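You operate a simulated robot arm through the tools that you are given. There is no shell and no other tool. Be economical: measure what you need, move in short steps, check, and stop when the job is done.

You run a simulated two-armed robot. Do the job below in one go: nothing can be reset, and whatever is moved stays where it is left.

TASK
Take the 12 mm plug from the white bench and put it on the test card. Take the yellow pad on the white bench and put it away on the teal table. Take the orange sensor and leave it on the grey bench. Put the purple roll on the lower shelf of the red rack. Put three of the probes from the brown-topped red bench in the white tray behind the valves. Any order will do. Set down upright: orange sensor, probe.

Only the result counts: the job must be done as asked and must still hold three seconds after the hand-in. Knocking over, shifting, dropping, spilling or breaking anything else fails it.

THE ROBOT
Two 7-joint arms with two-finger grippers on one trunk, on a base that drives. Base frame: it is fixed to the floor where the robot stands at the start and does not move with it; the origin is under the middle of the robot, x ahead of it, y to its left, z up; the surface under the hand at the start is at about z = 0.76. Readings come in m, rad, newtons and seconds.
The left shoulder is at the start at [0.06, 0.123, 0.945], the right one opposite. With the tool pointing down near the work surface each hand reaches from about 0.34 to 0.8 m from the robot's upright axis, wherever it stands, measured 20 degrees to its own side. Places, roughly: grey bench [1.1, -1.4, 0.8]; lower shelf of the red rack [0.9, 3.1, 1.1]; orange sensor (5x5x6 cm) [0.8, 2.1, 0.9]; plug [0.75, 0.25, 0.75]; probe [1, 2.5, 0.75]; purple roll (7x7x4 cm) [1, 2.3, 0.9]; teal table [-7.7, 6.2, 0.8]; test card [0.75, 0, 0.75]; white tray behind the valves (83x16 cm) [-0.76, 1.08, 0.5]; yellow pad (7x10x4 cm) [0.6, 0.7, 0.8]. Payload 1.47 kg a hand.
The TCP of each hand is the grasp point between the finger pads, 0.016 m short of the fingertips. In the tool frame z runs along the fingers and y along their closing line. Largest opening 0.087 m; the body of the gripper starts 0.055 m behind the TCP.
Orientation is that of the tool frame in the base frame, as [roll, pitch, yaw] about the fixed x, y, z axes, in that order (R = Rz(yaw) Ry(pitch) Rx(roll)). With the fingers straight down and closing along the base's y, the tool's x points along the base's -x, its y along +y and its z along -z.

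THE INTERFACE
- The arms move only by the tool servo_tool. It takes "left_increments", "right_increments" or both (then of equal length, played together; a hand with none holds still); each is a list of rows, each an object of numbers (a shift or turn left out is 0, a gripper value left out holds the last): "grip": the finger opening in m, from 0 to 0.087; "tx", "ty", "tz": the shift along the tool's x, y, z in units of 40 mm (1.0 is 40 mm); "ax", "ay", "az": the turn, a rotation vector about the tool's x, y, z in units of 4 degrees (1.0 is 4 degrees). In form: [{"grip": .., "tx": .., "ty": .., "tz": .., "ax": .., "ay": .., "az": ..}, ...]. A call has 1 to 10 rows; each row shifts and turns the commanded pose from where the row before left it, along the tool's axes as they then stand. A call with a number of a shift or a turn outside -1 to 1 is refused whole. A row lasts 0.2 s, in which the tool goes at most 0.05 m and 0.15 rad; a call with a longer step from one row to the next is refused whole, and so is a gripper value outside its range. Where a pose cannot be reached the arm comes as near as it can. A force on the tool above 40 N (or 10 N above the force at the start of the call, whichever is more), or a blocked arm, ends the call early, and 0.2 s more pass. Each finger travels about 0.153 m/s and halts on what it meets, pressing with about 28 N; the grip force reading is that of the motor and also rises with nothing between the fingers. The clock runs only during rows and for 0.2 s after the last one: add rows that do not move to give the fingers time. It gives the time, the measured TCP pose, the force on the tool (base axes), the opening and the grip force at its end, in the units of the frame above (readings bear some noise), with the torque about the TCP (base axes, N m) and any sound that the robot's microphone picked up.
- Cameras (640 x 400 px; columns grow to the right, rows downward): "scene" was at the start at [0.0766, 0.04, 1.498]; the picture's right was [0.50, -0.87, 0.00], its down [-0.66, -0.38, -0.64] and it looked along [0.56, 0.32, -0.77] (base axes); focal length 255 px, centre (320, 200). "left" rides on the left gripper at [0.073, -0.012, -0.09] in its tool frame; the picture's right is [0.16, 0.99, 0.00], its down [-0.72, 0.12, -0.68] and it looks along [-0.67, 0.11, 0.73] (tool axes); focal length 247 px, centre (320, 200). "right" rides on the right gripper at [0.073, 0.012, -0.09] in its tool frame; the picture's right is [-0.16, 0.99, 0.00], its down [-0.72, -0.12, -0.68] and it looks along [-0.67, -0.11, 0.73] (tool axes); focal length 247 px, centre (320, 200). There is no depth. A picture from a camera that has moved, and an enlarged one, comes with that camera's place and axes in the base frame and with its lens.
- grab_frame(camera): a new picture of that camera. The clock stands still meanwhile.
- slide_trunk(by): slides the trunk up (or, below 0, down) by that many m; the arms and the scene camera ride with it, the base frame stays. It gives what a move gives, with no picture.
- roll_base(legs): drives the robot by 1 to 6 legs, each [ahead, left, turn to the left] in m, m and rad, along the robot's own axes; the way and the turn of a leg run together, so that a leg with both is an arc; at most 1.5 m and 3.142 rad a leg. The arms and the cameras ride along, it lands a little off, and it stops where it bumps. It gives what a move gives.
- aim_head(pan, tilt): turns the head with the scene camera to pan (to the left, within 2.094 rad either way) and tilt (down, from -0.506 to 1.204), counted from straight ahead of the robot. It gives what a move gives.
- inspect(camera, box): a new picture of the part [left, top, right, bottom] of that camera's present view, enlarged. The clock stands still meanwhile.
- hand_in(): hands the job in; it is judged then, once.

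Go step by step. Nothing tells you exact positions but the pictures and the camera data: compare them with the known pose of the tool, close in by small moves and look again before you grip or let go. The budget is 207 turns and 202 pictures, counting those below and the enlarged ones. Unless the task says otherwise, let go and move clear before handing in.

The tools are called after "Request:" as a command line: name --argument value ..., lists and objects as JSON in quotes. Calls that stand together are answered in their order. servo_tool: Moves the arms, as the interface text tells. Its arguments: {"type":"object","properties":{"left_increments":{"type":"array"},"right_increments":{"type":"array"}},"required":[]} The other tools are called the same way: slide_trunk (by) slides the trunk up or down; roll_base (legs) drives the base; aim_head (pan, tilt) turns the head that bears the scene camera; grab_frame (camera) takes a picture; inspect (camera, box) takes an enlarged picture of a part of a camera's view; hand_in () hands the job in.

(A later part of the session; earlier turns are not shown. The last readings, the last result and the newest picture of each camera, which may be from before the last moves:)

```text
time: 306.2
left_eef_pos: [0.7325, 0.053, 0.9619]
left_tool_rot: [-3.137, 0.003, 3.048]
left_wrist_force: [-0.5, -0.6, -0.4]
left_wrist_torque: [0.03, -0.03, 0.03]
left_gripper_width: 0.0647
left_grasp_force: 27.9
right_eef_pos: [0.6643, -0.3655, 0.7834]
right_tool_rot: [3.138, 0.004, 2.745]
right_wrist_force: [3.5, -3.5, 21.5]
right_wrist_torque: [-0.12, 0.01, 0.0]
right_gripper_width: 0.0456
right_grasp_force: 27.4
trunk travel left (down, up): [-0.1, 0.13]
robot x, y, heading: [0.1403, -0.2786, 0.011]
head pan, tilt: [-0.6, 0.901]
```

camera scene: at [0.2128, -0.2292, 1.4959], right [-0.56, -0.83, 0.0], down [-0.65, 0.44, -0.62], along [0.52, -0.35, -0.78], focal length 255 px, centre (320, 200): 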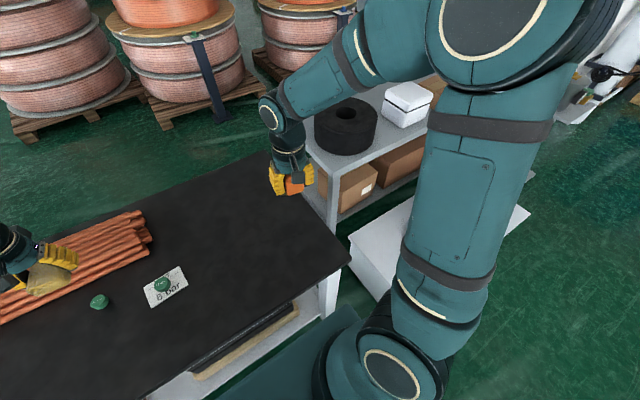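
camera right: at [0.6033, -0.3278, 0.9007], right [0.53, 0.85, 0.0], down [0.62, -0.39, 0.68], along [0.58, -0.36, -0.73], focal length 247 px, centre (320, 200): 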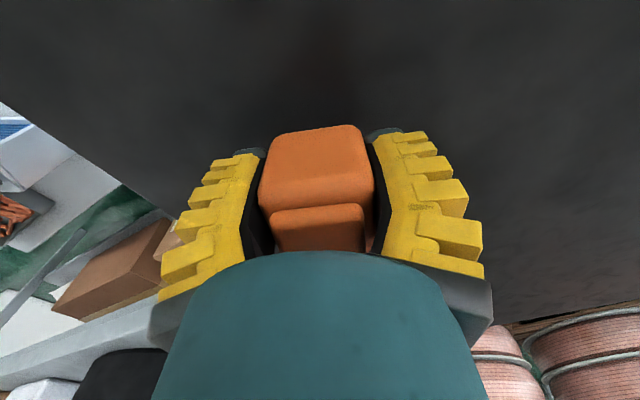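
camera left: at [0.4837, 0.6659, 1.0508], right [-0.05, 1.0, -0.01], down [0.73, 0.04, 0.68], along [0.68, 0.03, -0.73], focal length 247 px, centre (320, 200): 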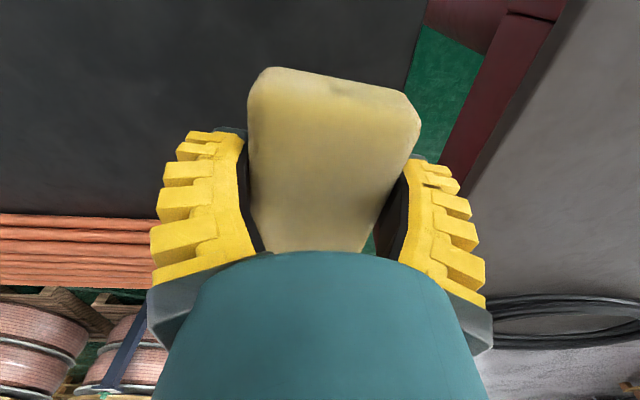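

Request:
servo_tool --right_increments '[{"tz": -0.06, "grip": 0.06}, {"grip": 0.075}, {"tz": -0.2}, {"tz": -0.2, "ay": -0.5}, {"ay": -1}, {"ay": -1}, {"ay": -1}, {"ay": -1}, {"ay": -1}, {"ay": -1}]'

Request:
grab_frame --camera "right"

Request:
grab_frame --camera "scene"

```text
time: 308.4
left_eef_pos: [0.7337, 0.0534, 0.9612]
left_tool_rot: [-3.137, 0.004, 3.049]
left_wrist_force: [-0.4, 0.3, -1.8]
left_wrist_torque: [-0.05, -0.02, 0.0]
left_gripper_width: 0.0646
left_grasp_force: 28.2
right_eef_pos: [0.6646, -0.3655, 0.8009]
right_tool_rot: [3.139, 0.455, 2.744]
right_wrist_force: [0.2, -0.2, 0.7]
right_wrist_torque: [0.01, -0.01, 0.01]
right_gripper_width: 0.0777
right_grasp_force: 1.6
trunk travel left (down, up): [-0.1, 0.13]
robot x, y, heading: [0.1404, -0.2756, 0.01]
head pan, tilt: [-0.6, 0.901]
```

```text
52 pictures are left
camera right: at [0.5736, -0.315, 0.8483], right [0.51, 0.86, 0.07], down [0.28, -0.24, 0.93], along [0.81, -0.46, -0.36], focal length 247 px, centre (320, 200)
```

right: 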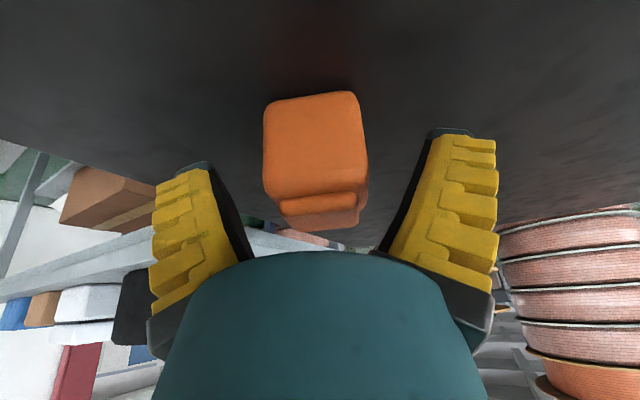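

```text
51 pictures are left
camera scene: at [0.2133, -0.3148, 1.4958], right [-0.56, -0.83, 0.0], down [-0.65, 0.44, -0.62], along [0.52, -0.35, -0.78], focal length 255 px, centre (320, 200)
```

scene: 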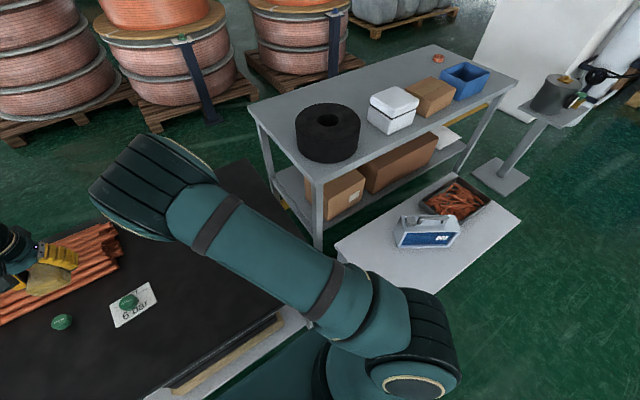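

Good clear view. Grip the sensor in this tilted pose and lift.

Request:
servo_tool --right_increments '[{"grip": 0.02}, {}, {}, {}, {"tx": -0.2, "tz": -0.4}, {"tx": -0.44, "tz": -0.9}, {"tx": -0.44, "tz": -0.9}, {"tx": -0.44, "tz": -0.9}, {"tx": -0.44, "tz": -0.9}, {}]'

Request:
grab_frame --camera "right"

```text
time: 310.6
left_eef_pos: [0.7348, 0.0539, 0.9602]
left_tool_rot: [-3.135, 0.003, 3.049]
left_wrist_force: [0.4, 0.6, -0.3]
left_wrist_torque: [0.01, -0.02, 0.01]
left_gripper_width: 0.0645
left_grasp_force: 27.9
right_eef_pos: [0.6671, -0.3643, 0.9766]
right_tool_rot: [3.141, 0.452, 2.747]
right_wrist_force: [0.7, -0.2, -0.1]
right_wrist_torque: [-0.03, -0.01, 0.0]
right_gripper_width: 0.0433
right_grasp_force: 28.1
trunk travel left (down, up): [-0.1, 0.13]
robot x, y, heading: [0.1402, -0.2759, 0.007]
head pan, tilt: [-0.6, 0.901]
```

```text
50 pictures are left
camera right: at [0.5764, -0.3148, 1.0247], right [0.51, 0.86, 0.07], down [0.28, -0.24, 0.93], along [0.81, -0.46, -0.37], focal length 247 px, centre (320, 200)
```

right: 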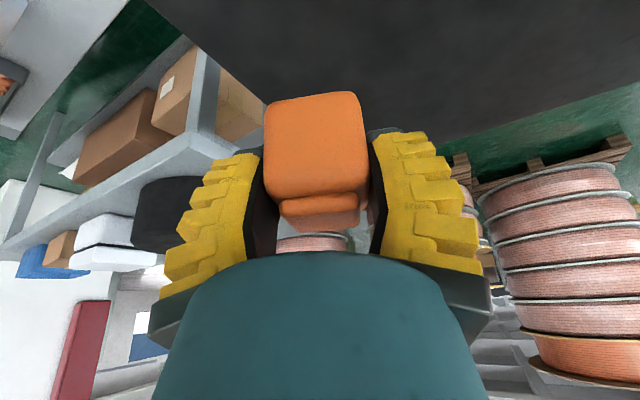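

Request:
servo_tool --right_increments '[{"tx": -0.575, "ty": -0.65, "tz": 0.282}, {"tx": -0.575, "ty": -0.65, "tz": 0.282}, {"tx": -0.575, "ty": -0.65, "tz": 0.282}, {"tx": -0.575, "ty": -0.65, "tz": 0.282}, {"tx": -0.575, "ty": -0.65, "tz": 0.282}, {"tx": -0.575, "ty": -0.65, "tz": 0.282}, {"tx": -0.575, "ty": -0.65, "tz": 0.282}, {"tx": -0.575, "ty": -0.65, "tz": 0.282}, {"tx": -0.575, "ty": -0.65, "tz": 0.282}, {"tx": -0.575, "ty": -0.65, "tz": 0.282}]'

Request:
grab_frame --camera "right"

Request:
inspect --camera "scene" --box '[240, 70, 440, 245]'

```text
time: 312.8
left_eef_pos: [0.7352, 0.0537, 0.9614]
left_tool_rot: [-3.137, 0.003, 3.049]
left_wrist_force: [0.3, 0.5, -0.9]
left_wrist_torque: [0.0, -0.01, -0.01]
left_gripper_width: 0.0644
left_grasp_force: 27.5
right_eef_pos: [0.8012, -0.7071, 0.9777]
right_tool_rot: [3.138, 0.453, 2.746]
right_wrist_force: [0.6, 1.5, -0.9]
right_wrist_torque: [-0.01, 0.04, 0.0]
right_gripper_width: 0.0432
right_grasp_force: 28.5
trunk travel left (down, up): [-0.1, 0.13]
robot x, y, heading: [0.1371, -0.2775, 0.008]
head pan, tilt: [-0.6, 0.901]
```

```text
49 pictures are left
camera right: at [0.7103, -0.6563, 1.0259], right [0.51, 0.86, 0.07], down [0.28, -0.24, 0.93], along [0.81, -0.46, -0.37], focal length 247 px, centre (320, 200)
```

right: 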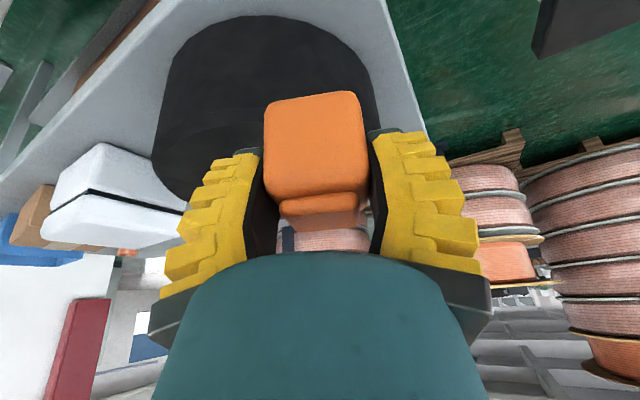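

```text
2.29 times, centred on (340, 158) of scene
camera zoom: at [0.2139, -0.3162, 1.4957], right [-0.56, -0.83, 0.0], down [-0.65, 0.44, -0.62], along [0.52, -0.35, -0.78], focal length 582 px, centre (274, 297)
```

zoom: 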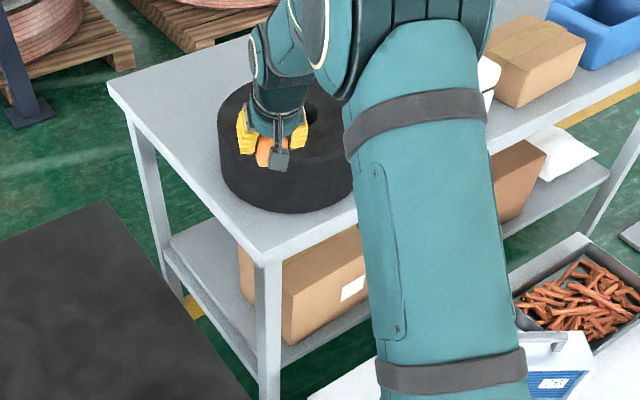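

Request:
servo_tool --right_increments '[{"tx": 0.4, "tz": 0.6}, {"tx": 0.35, "tz": 0.7}, {"tx": 0.33, "tz": 0.68}, {}]'

Request:
grab_frame --camera "right"

Request:
inspect --camera "scene" --box '[290, 90, 370, 160]'

```text
time: 313.8
left_eef_pos: [0.7339, 0.0535, 0.9612]
left_tool_rot: [-3.137, 0.0, 3.049]
left_wrist_force: [0.9, 0.5, -0.8]
left_wrist_torque: [0.0, -0.02, -0.03]
left_gripper_width: 0.0647
left_grasp_force: 28.0
right_eef_pos: [0.797, -0.7043, 0.8877]
right_tool_rot: [3.14, 0.452, 2.746]
right_wrist_force: [1.6, -0.6, -0.3]
right_wrist_torque: [-0.04, 0.0, 0.0]
right_gripper_width: 0.0433
right_grasp_force: 27.5
trunk travel left (down, up): [-0.1, 0.13]
robot x, y, heading: [0.1419, -0.2742, 0.01]
head pan, tilt: [-0.6, 0.901]
```

```text
47 pictures are left
camera right: at [0.7043, -0.6536, 0.936], right [0.51, 0.86, 0.07], down [0.28, -0.24, 0.93], along [0.81, -0.46, -0.37], focal length 247 px, centre (320, 200)
```

right: 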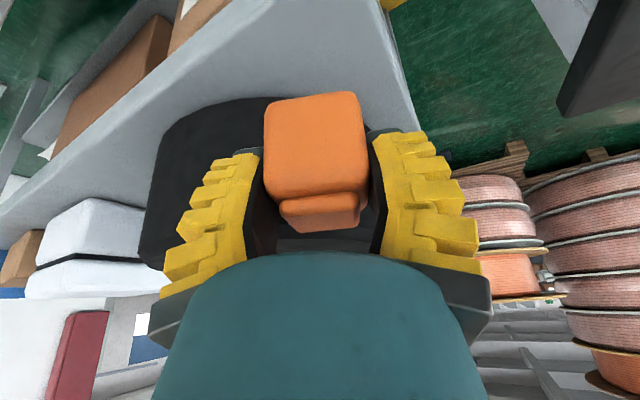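

```text
5.71 times, centred on (330, 125) of scene
camera zoom: at [0.2132, -0.3149, 1.4959], right [-0.56, -0.83, 0.0], down [-0.65, 0.44, -0.62], along [0.52, -0.35, -0.78], focal length 1456 px, centre (263, 629)
```

zoom: 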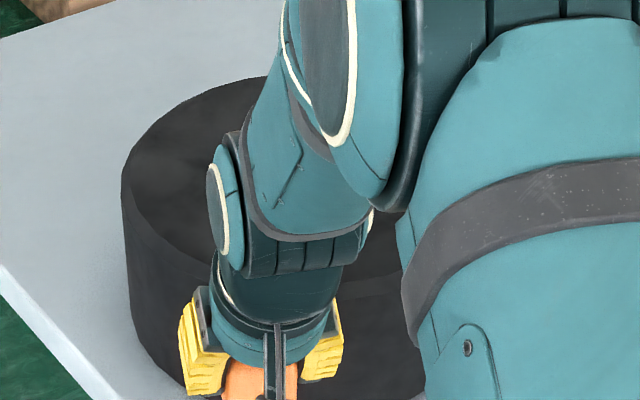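

Request:
servo_tool --right_increments '[{"tx": 0.2, "tz": 0.4}, {"tx": 0.19, "tz": 0.39}, {}]'

Request:
servo_tool --right_increments '[{"tx": 0.05, "tz": 0.1}, {"tx": 0.04, "tz": 0.08}, {"tx": 0.03, "tz": 0.06}, {}]'

Request:
grab_frame --camera "right"

```text
time: 314.6
left_eef_pos: [0.7331, 0.0536, 0.9617]
left_tool_rot: [-3.137, 0.002, 3.05]
left_wrist_force: [0.0, 0.4, -0.4]
left_wrist_torque: [0.01, -0.01, -0.01]
left_gripper_width: 0.0648
left_grasp_force: 27.5
right_eef_pos: [0.7976, -0.7052, 0.8517]
right_tool_rot: [3.14, 0.452, 2.745]
right_wrist_force: [0.3, 0.1, -0.9]
right_wrist_torque: [-0.01, 0.05, 0.0]
right_gripper_width: 0.0432
right_grasp_force: 27.7
trunk travel left (down, up): [-0.1, 0.13]
robot x, y, heading: [0.1408, -0.2787, 0.004]
head pan, tilt: [-0.6, 0.901]
```

```text
time: 315.6
left_eef_pos: [0.7342, 0.053, 0.9602]
left_tool_rot: [-3.136, 0.003, 3.048]
left_wrist_force: [-1.1, 0.1, -0.2]
left_wrist_torque: [-0.01, -0.01, 0.01]
left_gripper_width: 0.0645
left_grasp_force: 27.7
right_eef_pos: [0.797, -0.7027, 0.8413]
right_tool_rot: [3.138, 0.45, 2.744]
right_wrist_force: [-0.9, -0.3, -1.3]
right_wrist_torque: [0.0, -0.01, 0.01]
right_gripper_width: 0.0433
right_grasp_force: 28.7
trunk travel left (down, up): [-0.1, 0.13]
robot x, y, heading: [0.1403, -0.276, 0.01]
head pan, tilt: [-0.6, 0.901]
```

```text
45 pictures are left
camera right: at [0.7061, -0.653, 0.889], right [0.51, 0.86, 0.07], down [0.28, -0.24, 0.93], along [0.81, -0.46, -0.37], focal length 247 px, centre (320, 200)
```

right: 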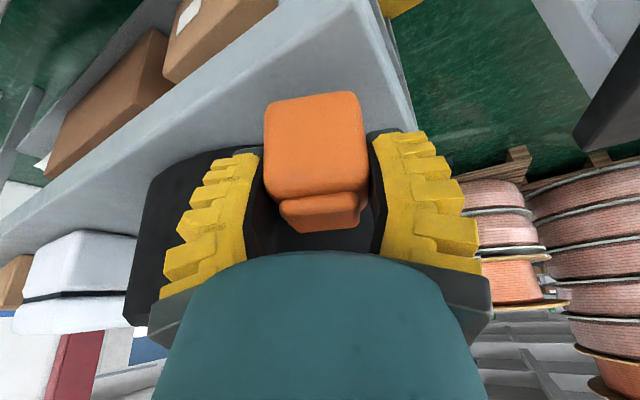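

Request:
servo_tool --right_increments '[{"tx": 0.03, "tz": 0.06}, {"tx": 0.03, "tz": 0.06}, {"tx": 0.03, "tz": 0.06}, {}]'

```text
time: 316.6
left_eef_pos: [0.7338, 0.053, 0.9605]
left_tool_rot: [-3.136, 0.002, 3.048]
left_wrist_force: [-0.2, -0.2, 0.3]
left_wrist_torque: [0.01, -0.02, 0.03]
left_gripper_width: 0.0645
left_grasp_force: 28.3
right_eef_pos: [0.7966, -0.7026, 0.8323]
right_tool_rot: [3.139, 0.452, 2.746]
right_wrist_force: [1.0, 0.0, -0.5]
right_wrist_torque: [-0.01, 0.02, 0.0]
right_gripper_width: 0.043
right_grasp_force: 28.2
trunk travel left (down, up): [-0.1, 0.13]
robot x, y, heading: [0.134, -0.2753, 0.012]
head pan, tilt: [-0.6, 0.901]
```

Request:
servo_tool --right_increments '[{"tx": 0.03, "tz": 0.06}, {"tx": 0.03, "tz": 0.06}, {"tx": 0.03, "tz": 0.06}, {}]'

Request:
grab_frame --camera "right"

```text
time: 317.6
left_eef_pos: [0.7338, 0.0538, 0.9601]
left_tool_rot: [-3.137, 0.002, 3.048]
left_wrist_force: [0.4, 0.5, 0.1]
left_wrist_torque: [-0.01, 0.01, 0.03]
left_gripper_width: 0.0646
left_grasp_force: 28.2
right_eef_pos: [0.7969, -0.702, 0.8238]
right_tool_rot: [3.14, 0.452, 2.746]
right_wrist_force: [1.0, -0.4, -0.3]
right_wrist_torque: [-0.02, 0.01, -0.01]
right_gripper_width: 0.0431
right_grasp_force: 28.1
trunk travel left (down, up): [-0.1, 0.13]
robot x, y, heading: [0.1407, -0.2767, 0.01]
head pan, tilt: [-0.6, 0.901]
```

```text
44 pictures are left
camera right: at [0.7058, -0.6524, 0.8719], right [0.51, 0.86, 0.07], down [0.28, -0.24, 0.93], along [0.81, -0.46, -0.37], focal length 247 px, centre (320, 200)
```

right: 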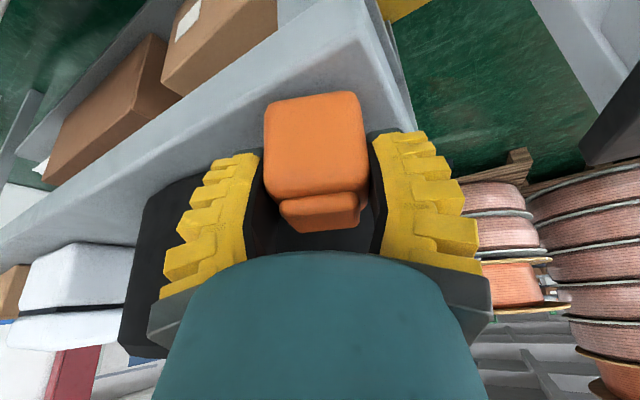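

Request:
inspect --camera "right" --box '[160, 0, 440, 175]'

Request:
inspect --camera "scene" --box '[270, 110, 390, 215]'

```text
2.29 times, centred on (300, 88) of right
camera zoom: at [0.7058, -0.6524, 0.8719], right [0.51, 0.86, 0.07], down [0.28, -0.24, 0.93], along [0.81, -0.46, -0.37], focal length 564 px, centre (366, 457)
```

zoom: 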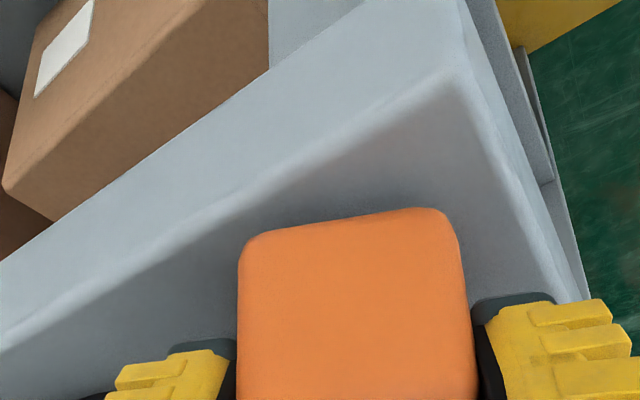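

```text
3.81 times, centred on (330, 162) of scene
camera zoom: at [0.2136, -0.3152, 1.4958], right [-0.56, -0.83, 0.0], down [-0.65, 0.44, -0.62], along [0.52, -0.35, -0.78], focal length 970 px, centre (282, 343)
```

zoom: 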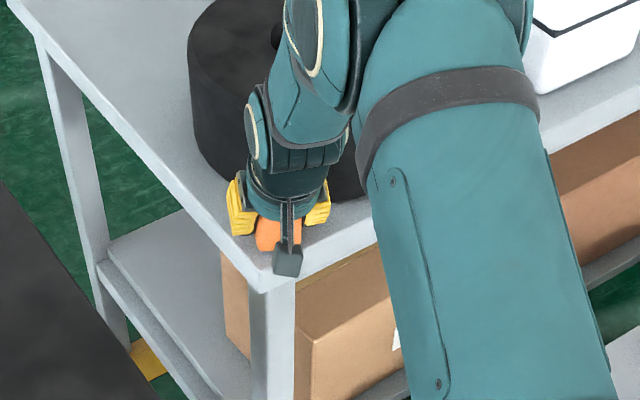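

Request:
servo_tool --right_increments '[{"tx": -0.09, "tz": 0.044}, {"tx": 0.03, "tz": 0.06}, {"tx": 0.03, "tz": 0.06}, {"tx": 0.02, "tz": 0.04}, {}]'

```text
time: 318.8
left_eef_pos: [0.7316, 0.0538, 0.9623]
left_tool_rot: [-3.137, 0.005, 3.049]
left_wrist_force: [1.0, -0.1, 0.3]
left_wrist_torque: [-0.01, 0.0, 0.01]
left_gripper_width: 0.0644
left_grasp_force: 28.1
right_eef_pos: [0.8016, -0.7031, 0.8198]
right_tool_rot: [3.14, 0.458, 2.746]
right_wrist_force: [4.3, -2.1, 16.9]
right_wrist_torque: [0.04, 0.21, 0.0]
right_gripper_width: 0.0432
right_grasp_force: 27.9
trunk travel left (down, up): [-0.1, 0.13]
robot x, y, heading: [0.1397, -0.2751, 0.009]
head pan, tilt: [-0.6, 0.901]
```

Touchdown on the bench. Open modestly and withdraw along the tool axis.

Request:
servo_tool --right_increments '[{"tx": -0.02, "tz": -0.04}, {"grip": 0.05}, {"grip": 0.058}, {"grip": 0.062}, {}, {"tz": -0.4}, {"tz": -0.7}, {"tz": -0.8}, {"tz": -0.8}, {}]'

Request:
grab_frame --camera "right"

Request:
inspect --camera "scene" --box '[270, 90, 410, 212]'

```text
time: 321.0
left_eef_pos: [0.7337, 0.054, 0.9603]
left_tool_rot: [-3.137, 0.002, 3.048]
left_wrist_force: [-1.0, 0.2, -0.3]
left_wrist_torque: [-0.03, 0.0, 0.0]
left_gripper_width: 0.0647
left_grasp_force: 28.3
right_eef_pos: [0.7587, -0.6874, 0.9163]
right_tool_rot: [3.14, 0.452, 2.745]
right_wrist_force: [0.6, -0.5, -1.2]
right_wrist_torque: [0.02, 0.02, 0.0]
right_gripper_width: 0.0661
right_grasp_force: 3.2
trunk travel left (down, up): [-0.1, 0.13]
robot x, y, heading: [0.1403, -0.2745, 0.01]
head pan, tilt: [-0.6, 0.901]
```

```text
41 pictures are left
camera right: at [0.6664, -0.6378, 0.9634], right [0.51, 0.86, 0.07], down [0.28, -0.24, 0.93], along [0.81, -0.46, -0.37], focal length 247 px, centre (320, 200)
```

right: 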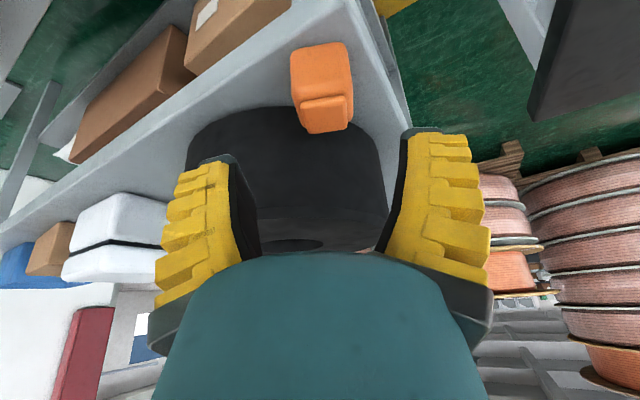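

```text
3.28 times, centred on (340, 151) of scene
camera zoom: at [0.2139, -0.3154, 1.4958], right [-0.56, -0.83, 0.0], down [-0.65, 0.44, -0.62], along [0.52, -0.35, -0.78], focal length 835 px, centre (254, 361)
```

zoom: 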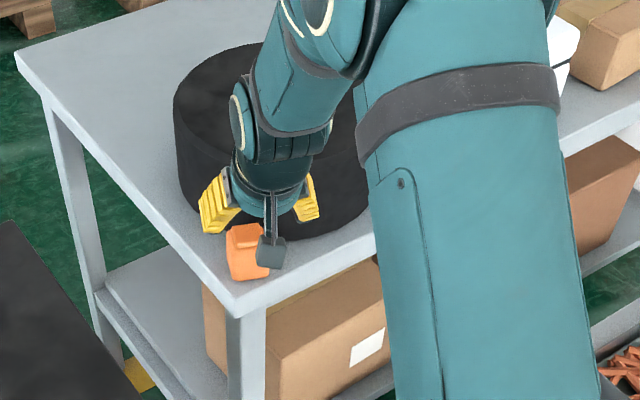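

The sensor stands upright on the grey bench. Now retract and straighten the right arm, then head for the teal table with the pad.

Request:
servo_tool --right_increments '[{"tz": -0.9}, {"tz": -0.9, "tx": 0.3}, {"tz": -0.9, "tx": 0.4}, {"tz": -0.7, "tx": 0.8}, {"tx": 0.8, "ty": 0.5, "ay": 0.9}, {"tx": 0.7, "ty": 0.7, "ay": 0.9}, {"tx": 0.6, "ty": 0.7, "ay": 0.9}, {"tx": 0.6, "ty": 0.7, "ay": 0.9}, {"tx": 0.5, "ay": 0.9}, {"ay": 0.9}]' --left_increments '[{"tz": -0.6}, {"tz": -0.6}, {"tz": -0.6}, {"tx": 0.6}, {"tx": 0.6}, {"tx": 0.6}, {"tx": 0.6}, {"tx": 0.6}, {"tx": 0.6}, {}]'

Request:
roll_base --legs '[[-0.28, 0, -0.01], [0, 1.3, 0], [0, 1.25, 0]]'

Request:
aim_head --pan 1.75 --tilt 0.6

Request:
grab_frame --camera "scene"

```text
time: 323.2
left_eef_pos: [0.591, 0.0691, 1.0335]
left_tool_rot: [-3.138, 0.001, 3.05]
left_wrist_force: [0.1, -0.3, -0.1]
left_wrist_torque: [0.04, 0.0, 0.01]
left_gripper_width: 0.0646
left_grasp_force: 28.0
right_eef_pos: [0.5828, -0.5015, 0.9682]
right_tool_rot: [3.141, 0.073, 2.744]
right_wrist_force: [-0.1, -0.3, 0.2]
right_wrist_torque: [-0.04, 0.01, -0.01]
right_gripper_width: 0.0663
right_grasp_force: 3.5
trunk travel left (down, up): [-0.1, 0.13]
robot x, y, heading: [0.1409, -0.2802, 0.011]
head pan, tilt: [-0.6, 0.901]
```

```text
time: 347.6
left_eef_pos: [0.2458, 2.65, 1.0331]
left_tool_rot: [-3.136, 0.002, 3.045]
left_wrist_force: [-0.2, 0.7, -0.2]
left_wrist_torque: [0.04, 0.04, 0.0]
left_gripper_width: 0.0644
left_grasp_force: 28.3
right_eef_pos: [0.2336, 2.0803, 0.9695]
right_tool_rot: [-3.141, 0.075, 2.738]
right_wrist_force: [-0.4, -0.1, -1.0]
right_wrist_torque: [-0.03, 0.03, 0.04]
right_gripper_width: 0.0664
right_grasp_force: 3.5
trunk travel left (down, up): [-0.1, 0.13]
robot x, y, heading: [-0.2061, 2.3084, 0.005]
head pan, tilt: [-0.6, 0.901]
```

```text
time: 349.7
left_eef_pos: [0.2464, 2.6489, 1.0341]
left_tool_rot: [-3.136, -0.001, 3.042]
left_wrist_force: [-0.8, -0.6, -0.2]
left_wrist_torque: [-0.02, -0.04, 0.02]
left_gripper_width: 0.0645
left_grasp_force: 28.0
right_eef_pos: [0.2334, 2.0808, 0.9693]
right_tool_rot: [3.141, 0.075, 2.74]
right_wrist_force: [0.0, 1.0, 0.1]
right_wrist_torque: [-0.01, -0.02, 0.02]
right_gripper_width: 0.0663
right_grasp_force: 2.7
trunk travel left (down, up): [-0.1, 0.13]
robot x, y, heading: [-0.2048, 2.3078, 0.002]
head pan, tilt: [1.751, 0.6]
```

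```text
39 pictures are left
camera scene: at [-0.2122, 2.3969, 1.5206], right [0.98, 0.18, 0.0], down [0.1, -0.56, -0.83], along [-0.15, 0.81, -0.56], focal length 255 px, centre (320, 200)
```

scene: 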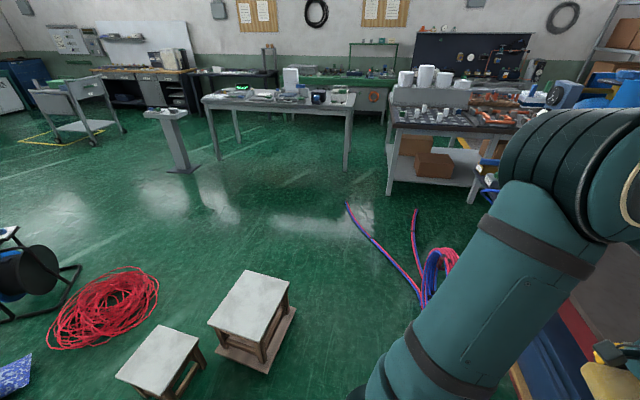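

I see the way: between the stool's corner (-0.54, 3.4) and the hose (from (0.27, 3.66) to (-0.34, 4.59)). I'll pass it turned 33° and moving sideways, then turn west.

Request:
roll_base --legs '[[0.05, 0, 0], [0, 0.95, 0], [0.0, 0.36, 0.575]]'

Request:
grab_frame --camera "scene"

```text
time: 362.4
left_eef_pos: [-0.0289, 4.147, 1.0341]
left_tool_rot: [-3.137, 0.002, -2.688]
left_wrist_force: [0.0, 0.1, -0.4]
left_wrist_torque: [0.02, 0.0, -0.02]
left_gripper_width: 0.0645
left_grasp_force: 28.0
right_eef_pos: [0.2574, 3.6553, 0.9682]
right_tool_rot: [-3.139, 0.076, -2.993]
right_wrist_force: [0.4, -0.3, 0.1]
right_wrist_torque: [-0.01, 0.0, 0.02]
right_gripper_width: 0.0664
right_grasp_force: 3.1
trunk travel left (down, up): [-0.1, 0.13]
robot x, y, heading: [-0.2327, 3.6196, 0.552]
head pan, tilt: [1.751, 0.6]
```

```text
38 pictures are left
camera scene: at [-0.2878, 3.6923, 1.5206], right [0.74, 0.67, 0.0], down [0.38, -0.42, -0.82], along [-0.55, 0.61, -0.57], focal length 255 px, centre (320, 200)
```

scene: 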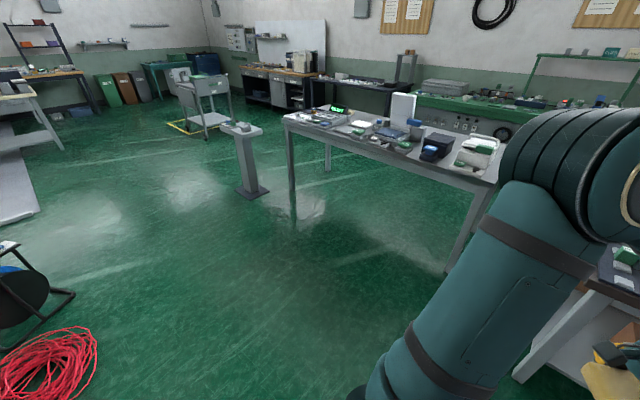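

Request:
roll_base --legs '[[0, 0.7, 0], [-0.3, 0, 0], [0, 0, 2.59], [1.3, 0, 0]]'

Request:
aim_head --pan -0.2 --tilt 0.35

Request:
grab_frame --camera "scene"

```text
time: 382.8
left_eef_pos: [-2.5967, 3.7368, 1.0341]
left_tool_rot: [-3.137, 0.002, -0.131]
left_wrist_force: [0.7, -0.8, -0.2]
left_wrist_torque: [0.0, -0.01, -0.01]
left_gripper_width: 0.0643
left_grasp_force: 28.0
right_eef_pos: [-2.5634, 4.3053, 0.9673]
right_tool_rot: [-3.139, 0.076, -0.437]
right_wrist_force: [-0.1, 1.1, 0.3]
right_wrist_torque: [-0.04, 0.02, 0.02]
right_gripper_width: 0.0665
right_grasp_force: 3.1
trunk travel left (down, up): [-0.1, 0.13]
robot x, y, heading: [-2.1333, 4.0639, 3.111]
head pan, tilt: [1.751, 0.6]
```

```text
time: 384.7
left_eef_pos: [-2.5967, 3.7363, 1.0331]
left_tool_rot: [-3.137, 0.002, -0.132]
left_wrist_force: [0.6, -0.4, -0.4]
left_wrist_torque: [-0.02, 0.0, 0.02]
left_gripper_width: 0.0646
left_grasp_force: 27.9
right_eef_pos: [-2.5627, 4.3043, 0.9688]
right_tool_rot: [3.14, 0.076, -0.436]
right_wrist_force: [0.5, -0.6, 0.0]
right_wrist_torque: [0.01, 0.0, -0.01]
right_gripper_width: 0.0665
right_grasp_force: 3.1
trunk travel left (down, up): [-0.1, 0.13]
robot x, y, heading: [-2.1305, 4.0602, 3.108]
head pan, tilt: [-0.201, 0.351]
```

```text
37 pictures are left
camera scene: at [-2.2328, 4.0843, 1.5434], right [0.23, 0.97, 0.0], down [0.33, -0.08, -0.94], along [-0.91, 0.22, -0.34], focal length 255 px, centre (320, 200)
```

scene: 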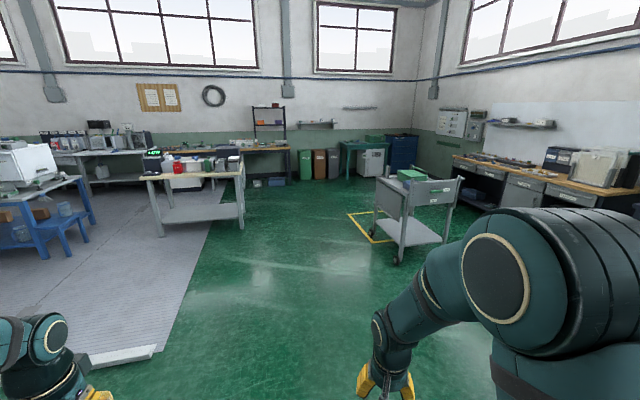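

The way to the teal table (back corner) is clear via y ≈ 4.6, between the grey table and the cart.

Request:
roll_base --legs '[[0, 0, 0.033], [1.3, 0, 0], [0, -0.5, 0], [1.5, 0, 0], [1.2, 0, 0]]'

Request:
grab_frame --camera "scene"

```text
time: 409.1
left_eef_pos: [-6.6538, 4.1564, 1.0331]
left_tool_rot: [-3.136, 0.001, -0.079]
left_wrist_force: [0.6, -0.2, -0.4]
left_wrist_torque: [0.03, -0.04, 0.0]
left_gripper_width: 0.0645
left_grasp_force: 28.3
right_eef_pos: [-6.652, 4.727, 0.9685]
right_tool_rot: [-3.141, 0.075, -0.384]
right_wrist_force: [-0.3, 0.0, 0.4]
right_wrist_torque: [-0.04, -0.01, -0.03]
right_gripper_width: 0.0666
right_grasp_force: 2.5
trunk travel left (down, up): [-0.1, 0.13]
robot x, y, heading: [-6.2061, 4.5007, -3.126]
head pan, tilt: [-0.201, 0.351]
```

```text
36 pictures are left
camera scene: at [-6.3098, 4.5236, 1.5433], right [0.18, 0.98, 0.0], down [0.34, -0.06, -0.94], along [-0.92, 0.17, -0.34], focal length 255 px, centre (320, 200)
```

scene: 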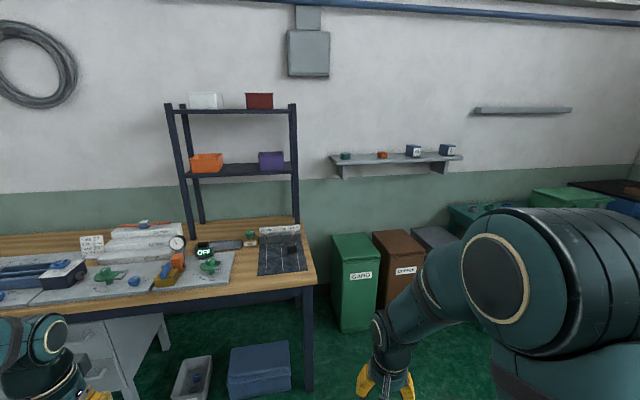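

Request:
aim_head --pan -0.75 --tilt 0.5

Request:
grab_frame --camera "scene"

```text
time: 410.0
left_eef_pos: [-6.6546, 4.1568, 1.0341]
left_tool_rot: [-3.137, 0.002, -0.081]
left_wrist_force: [-0.3, 0.6, 0.4]
left_wrist_torque: [-0.03, -0.01, 0.02]
left_gripper_width: 0.0646
left_grasp_force: 27.8
right_eef_pos: [-6.6503, 4.7257, 0.9682]
right_tool_rot: [3.139, 0.074, -0.385]
right_wrist_force: [0.3, -0.7, -0.3]
right_wrist_torque: [0.01, -0.02, 0.01]
right_gripper_width: 0.0664
right_grasp_force: 3.2
trunk travel left (down, up): [-0.1, 0.13]
robot x, y, heading: [-6.2079, 4.5058, -3.125]
head pan, tilt: [-0.75, 0.499]
```

```text
35 pictures are left
camera scene: at [-6.2857, 4.5676, 1.5297], right [0.67, 0.75, 0.0], down [0.36, -0.32, -0.88], along [-0.66, 0.58, -0.48], focal length 255 px, centre (320, 200)
```

scene: 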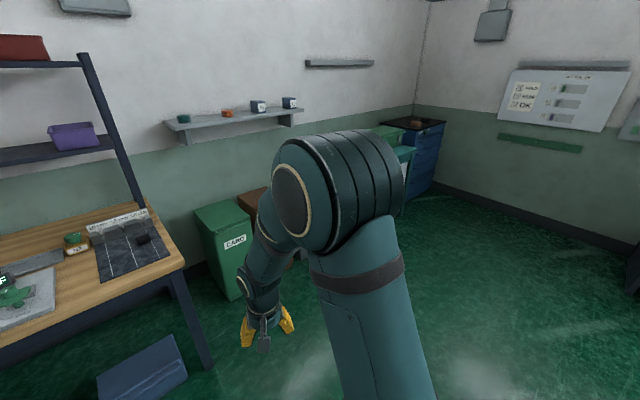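

Request:
roll_base --legs '[[0, -1.2, -0.015]]'

Request:
aim_head --pan -0.1 --tilt 0.6

Request:
grab_frame --camera "scene"

```text
time: 420.9
left_eef_pos: [-6.6832, 5.3531, 1.0336]
left_tool_rot: [-3.136, 0.002, -0.064]
left_wrist_force: [-0.4, -0.1, 0.3]
left_wrist_torque: [-0.01, 0.03, 0.02]
left_gripper_width: 0.0644
left_grasp_force: 28.4
right_eef_pos: [-6.6895, 5.9216, 0.9681]
right_tool_rot: [3.14, 0.073, -0.367]
right_wrist_force: [-0.4, 0.3, -0.2]
right_wrist_torque: [-0.02, 0.0, 0.05]
right_gripper_width: 0.0664
right_grasp_force: 2.8
trunk travel left (down, up): [-0.1, 0.13]
robot x, y, heading: [-6.241, 5.7085, -3.098]
head pan, tilt: [-0.75, 0.499]
```

```text
time: 421.9
left_eef_pos: [-6.6829, 5.3524, 1.0327]
left_tool_rot: [-3.135, 0.001, -0.061]
left_wrist_force: [0.5, -0.2, -0.1]
left_wrist_torque: [0.0, -0.01, 0.03]
left_gripper_width: 0.0644
left_grasp_force: 28.0
right_eef_pos: [-6.6894, 5.9241, 0.9689]
right_tool_rot: [3.139, 0.076, -0.365]
right_wrist_force: [-0.1, 0.5, -0.4]
right_wrist_torque: [0.01, 0.0, 0.0]
right_gripper_width: 0.0665
right_grasp_force: 3.1
trunk travel left (down, up): [-0.1, 0.13]
robot x, y, heading: [-6.2422, 5.7085, -3.104]
head pan, tilt: [-0.099, 0.6]
```

```text
34 pictures are left
camera scene: at [-6.3414, 5.7165, 1.5206], right [0.06, 1.0, 0.0], down [0.56, -0.04, -0.83], along [-0.82, 0.05, -0.56], focal length 255 px, centre (320, 200)
```

scene: 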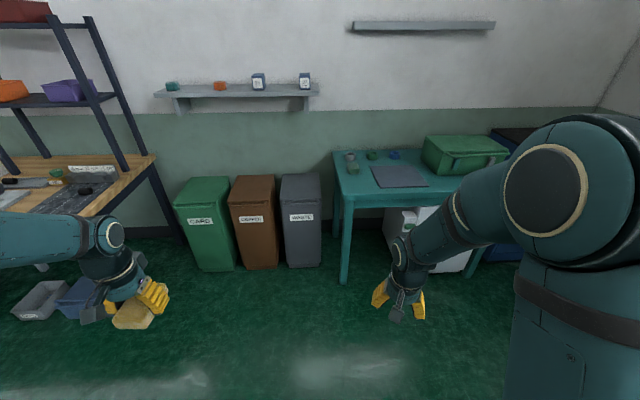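

The teal table's front edge is at about x -7.36; there is a free strip in front of its grey mat. I'll raise the right hand and drive in front of it.

Request:
servo_tool --right_increments '[{"tz": -0.9}, {"tz": -0.9}, {"tz": -0.9}, {"tz": -0.9}, {"tz": -0.5, "tx": 0.5}]'

Request:
roll_base --legs '[[0, 0, -0.037], [0, -0.5, 0], [0.5, 0, 0]]'

Request:
aim_head --pan 0.0 --tilt 0.95

Request:
grab_frame --camera "scene"

Request:
grab_frame --camera "left"

```text
time: 423.1
left_eef_pos: [-6.6821, 5.353, 1.0339]
left_tool_rot: [-3.136, 0.003, -0.063]
left_wrist_force: [0.0, -0.2, 0.3]
left_wrist_torque: [0.02, 0.0, -0.03]
left_gripper_width: 0.0644
left_grasp_force: 28.1
right_eef_pos: [-6.6606, 5.9102, 1.1279]
right_tool_rot: [3.14, 0.076, -0.367]
right_wrist_force: [-0.3, -0.7, -0.5]
right_wrist_torque: [0.01, -0.01, -0.01]
right_gripper_width: 0.0663
right_grasp_force: 3.3
trunk travel left (down, up): [-0.1, 0.13]
robot x, y, heading: [-6.2444, 5.7113, -3.104]
head pan, tilt: [-0.099, 0.6]
```

```text
time: 430.9
left_eef_pos: [-7.1971, 5.876, 1.0324]
left_tool_rot: [-3.137, 0.002, -0.105]
left_wrist_force: [-0.5, 0.2, 0.3]
left_wrist_torque: [0.02, -0.01, -0.03]
left_gripper_width: 0.0646
left_grasp_force: 28.3
right_eef_pos: [-7.1492, 6.4309, 1.1282]
right_tool_rot: [3.139, 0.076, -0.41]
right_wrist_force: [-0.5, 0.7, -0.3]
right_wrist_torque: [0.01, -0.04, 0.0]
right_gripper_width: 0.0665
right_grasp_force: 3.5
trunk travel left (down, up): [-0.1, 0.13]
robot x, y, heading: [-6.7426, 6.2138, 3.132]
head pan, tilt: [-0.099, 0.6]
```

```text
time: 431.7
left_eef_pos: [-7.1967, 5.8775, 1.0336]
left_tool_rot: [-3.134, 0.003, -0.104]
left_wrist_force: [0.4, 0.6, -0.7]
left_wrist_torque: [0.0, -0.01, 0.01]
left_gripper_width: 0.0645
left_grasp_force: 27.8
right_eef_pos: [-7.1502, 6.4301, 1.1281]
right_tool_rot: [3.14, 0.075, -0.411]
right_wrist_force: [0.4, -0.7, -0.7]
right_wrist_torque: [0.04, -0.01, -0.05]
right_gripper_width: 0.0666
right_grasp_force: 2.5
trunk travel left (down, up): [-0.1, 0.13]
robot x, y, heading: [-6.7405, 6.2114, 3.135]
head pan, tilt: [0.0, 0.949]
```

```text
33 pictures are left
camera scene: at [-6.8237, 6.2159, 1.4923], right [0.01, 1.0, 0.0], down [0.81, 0.0, -0.58], along [-0.58, 0.0, -0.81], focal length 255 px, centre (320, 200)
```

scene: 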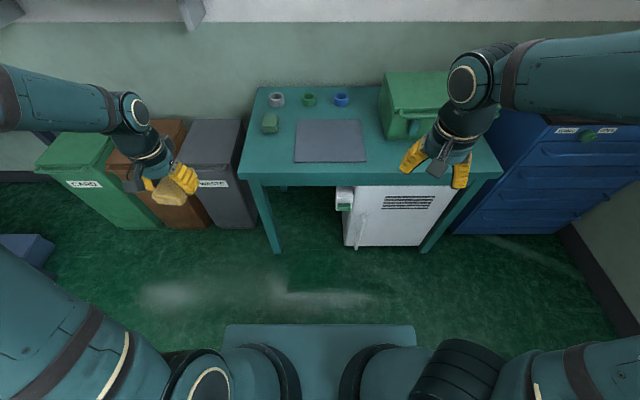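

```text
32 pictures are left
camera left: at [-7.1224, 5.88, 1.1224], right [0.05, -1.0, -0.01], down [-0.73, -0.04, 0.68], along [-0.68, -0.03, -0.73], focal length 247 px, centre (320, 200)
```

left: 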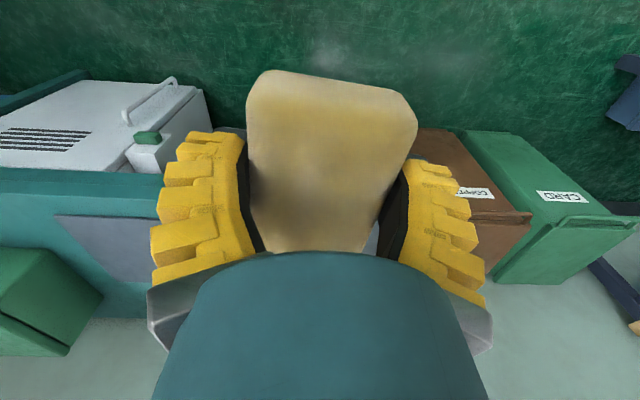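

Free area is left of the mat around (-7.55, 6.01). Drive a bit closer and move the pad above it.

Request:
roll_base --legs '[[0.2, 0, 0]]'

Request:
servo_tool --left_increments '[{"tx": -0.83, "ty": -0.58}, {"tx": -0.83, "ty": -0.58}, {"tx": -0.83, "ty": -0.58}, {"tx": -0.83, "ty": -0.58}, {"tx": -0.83, "ty": -0.58}, {"tz": 0.7}, {"tz": 0.7}, {"tz": 0.7}, {}]'

Request:
grab_frame --camera "left"

Request:
grab_frame --camera "scene"

```text
time: 433.3
left_eef_pos: [-7.3936, 5.8806, 1.0336]
left_tool_rot: [-3.136, 0.001, -0.11]
left_wrist_force: [-1.0, -0.5, -1.1]
left_wrist_torque: [-0.01, -0.02, 0.02]
left_gripper_width: 0.0642
left_grasp_force: 27.7
right_eef_pos: [-7.3439, 6.4344, 1.1268]
right_tool_rot: [-3.141, 0.076, -0.416]
right_wrist_force: [-0.3, 0.5, -0.2]
right_wrist_torque: [0.01, -0.04, 0.0]
right_gripper_width: 0.0665
right_grasp_force: 3.2
trunk travel left (down, up): [-0.1, 0.13]
robot x, y, heading: [-6.9367, 6.2154, 3.13]
head pan, tilt: [0.0, 0.949]
```

```text
time: 435.3
left_eef_pos: [-7.5456, 6.0149, 0.9466]
left_tool_rot: [-3.135, 0.002, -0.11]
left_wrist_force: [0.4, -0.2, -0.9]
left_wrist_torque: [-0.03, -0.01, 0.03]
left_gripper_width: 0.0645
left_grasp_force: 28.3
right_eef_pos: [-7.3429, 6.4342, 1.1277]
right_tool_rot: [3.14, 0.076, -0.415]
right_wrist_force: [0.4, 0.0, 0.1]
right_wrist_torque: [0.0, -0.01, 0.0]
right_gripper_width: 0.0661
right_grasp_force: 3.9
trunk travel left (down, up): [-0.1, 0.13]
robot x, y, heading: [-6.9372, 6.2161, 3.131]
head pan, tilt: [0.0, 0.949]
```

```text
31 pictures are left
camera left: at [-7.4714, 6.0183, 1.037], right [0.05, -1.0, -0.01], down [-0.73, -0.04, 0.68], along [-0.68, -0.03, -0.73], focal length 247 px, centre (320, 200)
```

left: 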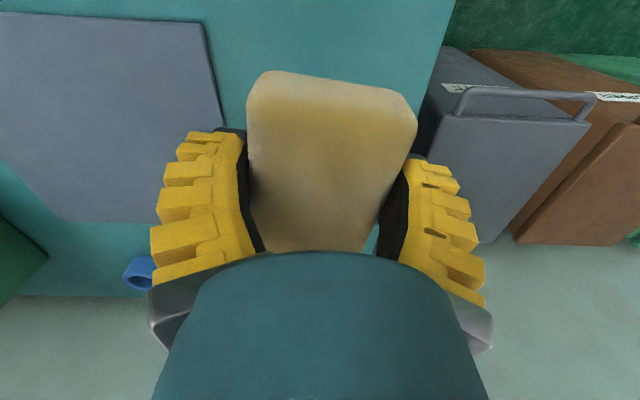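

```text
30 pictures are left
camera scene: at [-7.0183, 6.2178, 1.4922], right [0.01, 1.0, 0.0], down [0.81, -0.01, -0.58], along [-0.58, 0.01, -0.81], focal length 255 px, centre (320, 200)
```

scene: 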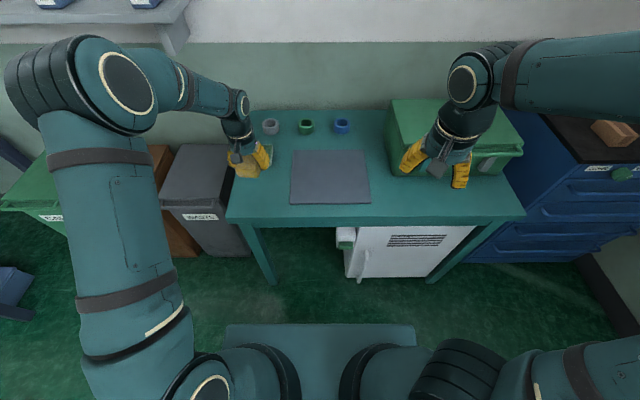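

Request:
servo_tool --left_increments '[{"tz": 0.7}, {"tz": 0.8}, {"tz": 0.8}, {"tz": 0.7}, {}]'

Request:
grab_frame --camera "left"

Request:
inspect --camera "scene" --box '[200, 90, 400, 240]'

```text
time: 436.5
left_eef_pos: [-7.5473, 6.0153, 0.8308]
left_tool_rot: [-3.136, 0.002, -0.111]
left_wrist_force: [0.0, -0.7, -0.3]
left_wrist_torque: [-0.01, 0.03, -0.03]
left_gripper_width: 0.0644
left_grasp_force: 28.2
right_eef_pos: [-7.3432, 6.4333, 1.1286]
right_tool_rot: [3.141, 0.076, -0.415]
right_wrist_force: [-0.5, -0.7, -0.4]
right_wrist_torque: [0.03, -0.01, -0.01]
right_gripper_width: 0.0664
right_grasp_force: 3.0
trunk travel left (down, up): [-0.1, 0.13]
robot x, y, heading: [-6.9368, 6.2141, 3.132]
head pan, tilt: [0.0, 0.949]
```

```text
29 pictures are left
camera left: at [-7.4738, 6.0172, 0.9202], right [0.05, -1.0, -0.01], down [-0.73, -0.04, 0.68], along [-0.68, -0.03, -0.73], focal length 247 px, centre (320, 200)
```

left: 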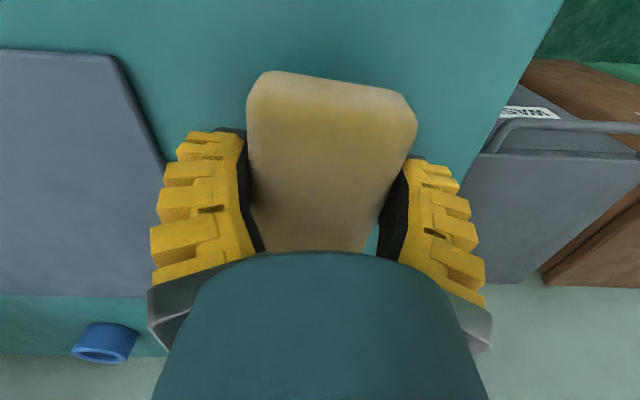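

```text
2.67 times, centred on (300, 165) of scene
camera zoom: at [-7.0183, 6.2177, 1.4922], right [0.01, 1.0, 0.0], down [0.81, -0.01, -0.58], along [-0.58, 0.01, -0.81], focal length 679 px, centre (373, 293)
```

zoom: 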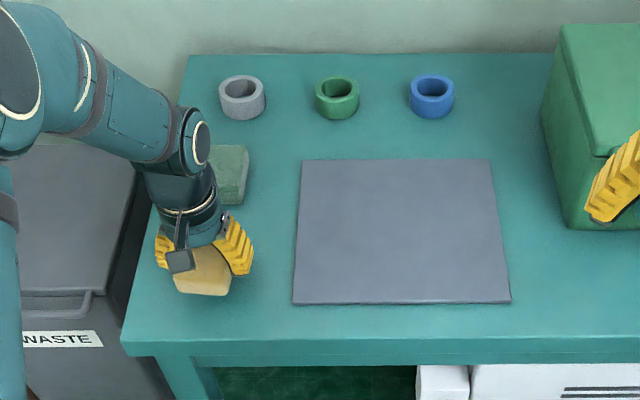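

Request:
servo_tool --left_increments '[{"tz": 0.2}, {"tz": 0.15}, {"tz": 0.1}, {"tz": 0.1}, {"tz": 0.1}, {}]'

```text
time: 437.9
left_eef_pos: [-7.5455, 6.0159, 0.8038]
left_tool_rot: [-3.137, 0.005, -0.112]
left_wrist_force: [1.0, 0.6, 4.2]
left_wrist_torque: [-0.14, 0.13, -0.01]
left_gripper_width: 0.0645
left_grasp_force: 28.1
right_eef_pos: [-7.3435, 6.4347, 1.128]
right_tool_rot: [3.139, 0.074, -0.416]
right_wrist_force: [-0.3, -0.4, -0.7]
right_wrist_torque: [0.01, -0.02, 0.03]
right_gripper_width: 0.0664
right_grasp_force: 2.8
trunk travel left (down, up): [-0.1, 0.13]
robot x, y, heading: [-6.9337, 6.2156, 3.133]
head pan, tilt: [0.0, 0.949]
```

Contact begins. A touch more, then release and rise.

Request:
servo_tool --left_increments '[{"tz": 0.05}, {}, {"grip": 0.07}, {"grip": 0.08}, {"grip": 0.087}, {}, {"tz": -0.4}, {"tz": -0.7}, {"tz": -0.8}, {"tz": -0.8}]'

Request:
grab_frame --camera "left"

Request:
inspect --camera "scene" --box '[200, 90, 400, 240]'

```text
time: 440.1
left_eef_pos: [-7.5449, 6.0165, 0.9109]
left_tool_rot: [-3.135, 0.001, -0.109]
left_wrist_force: [-0.1, 0.5, 0.1]
left_wrist_torque: [-0.04, 0.01, 0.03]
left_gripper_width: 0.087
left_grasp_force: 0.1
right_eef_pos: [-7.3433, 6.4351, 1.1281]
right_tool_rot: [3.139, 0.074, -0.415]
right_wrist_force: [0.2, -0.2, 0.4]
right_wrist_torque: [0.01, -0.01, 0.0]
right_gripper_width: 0.0665
right_grasp_force: 2.8
trunk travel left (down, up): [-0.1, 0.13]
robot x, y, heading: [-6.9352, 6.2144, 3.129]
head pan, tilt: [0.0, 0.949]
```

```text
27 pictures are left
camera left: at [-7.4716, 6.0189, 0.9998], right [0.05, -1.0, -0.01], down [-0.73, -0.04, 0.68], along [-0.68, -0.03, -0.73], focal length 247 px, centre (320, 200)
```

left: 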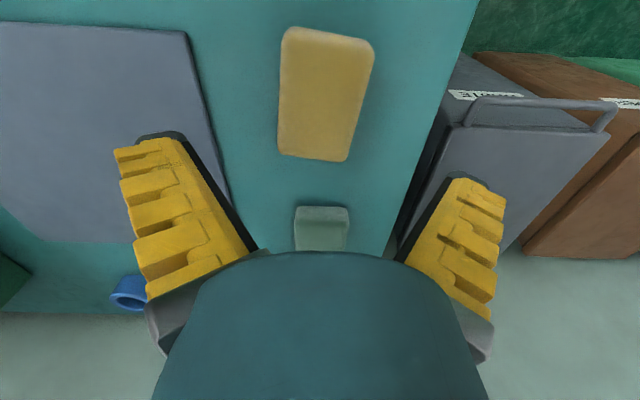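

```text
2.67 times, centred on (300, 165) of scene
camera zoom: at [-7.0181, 6.2179, 1.4922], right [0.01, 1.0, 0.0], down [0.81, -0.01, -0.58], along [-0.58, 0.01, -0.81], focal length 679 px, centre (373, 293)
```

zoom: 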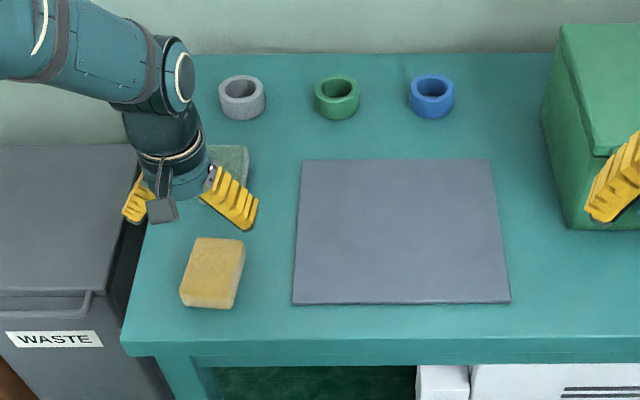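

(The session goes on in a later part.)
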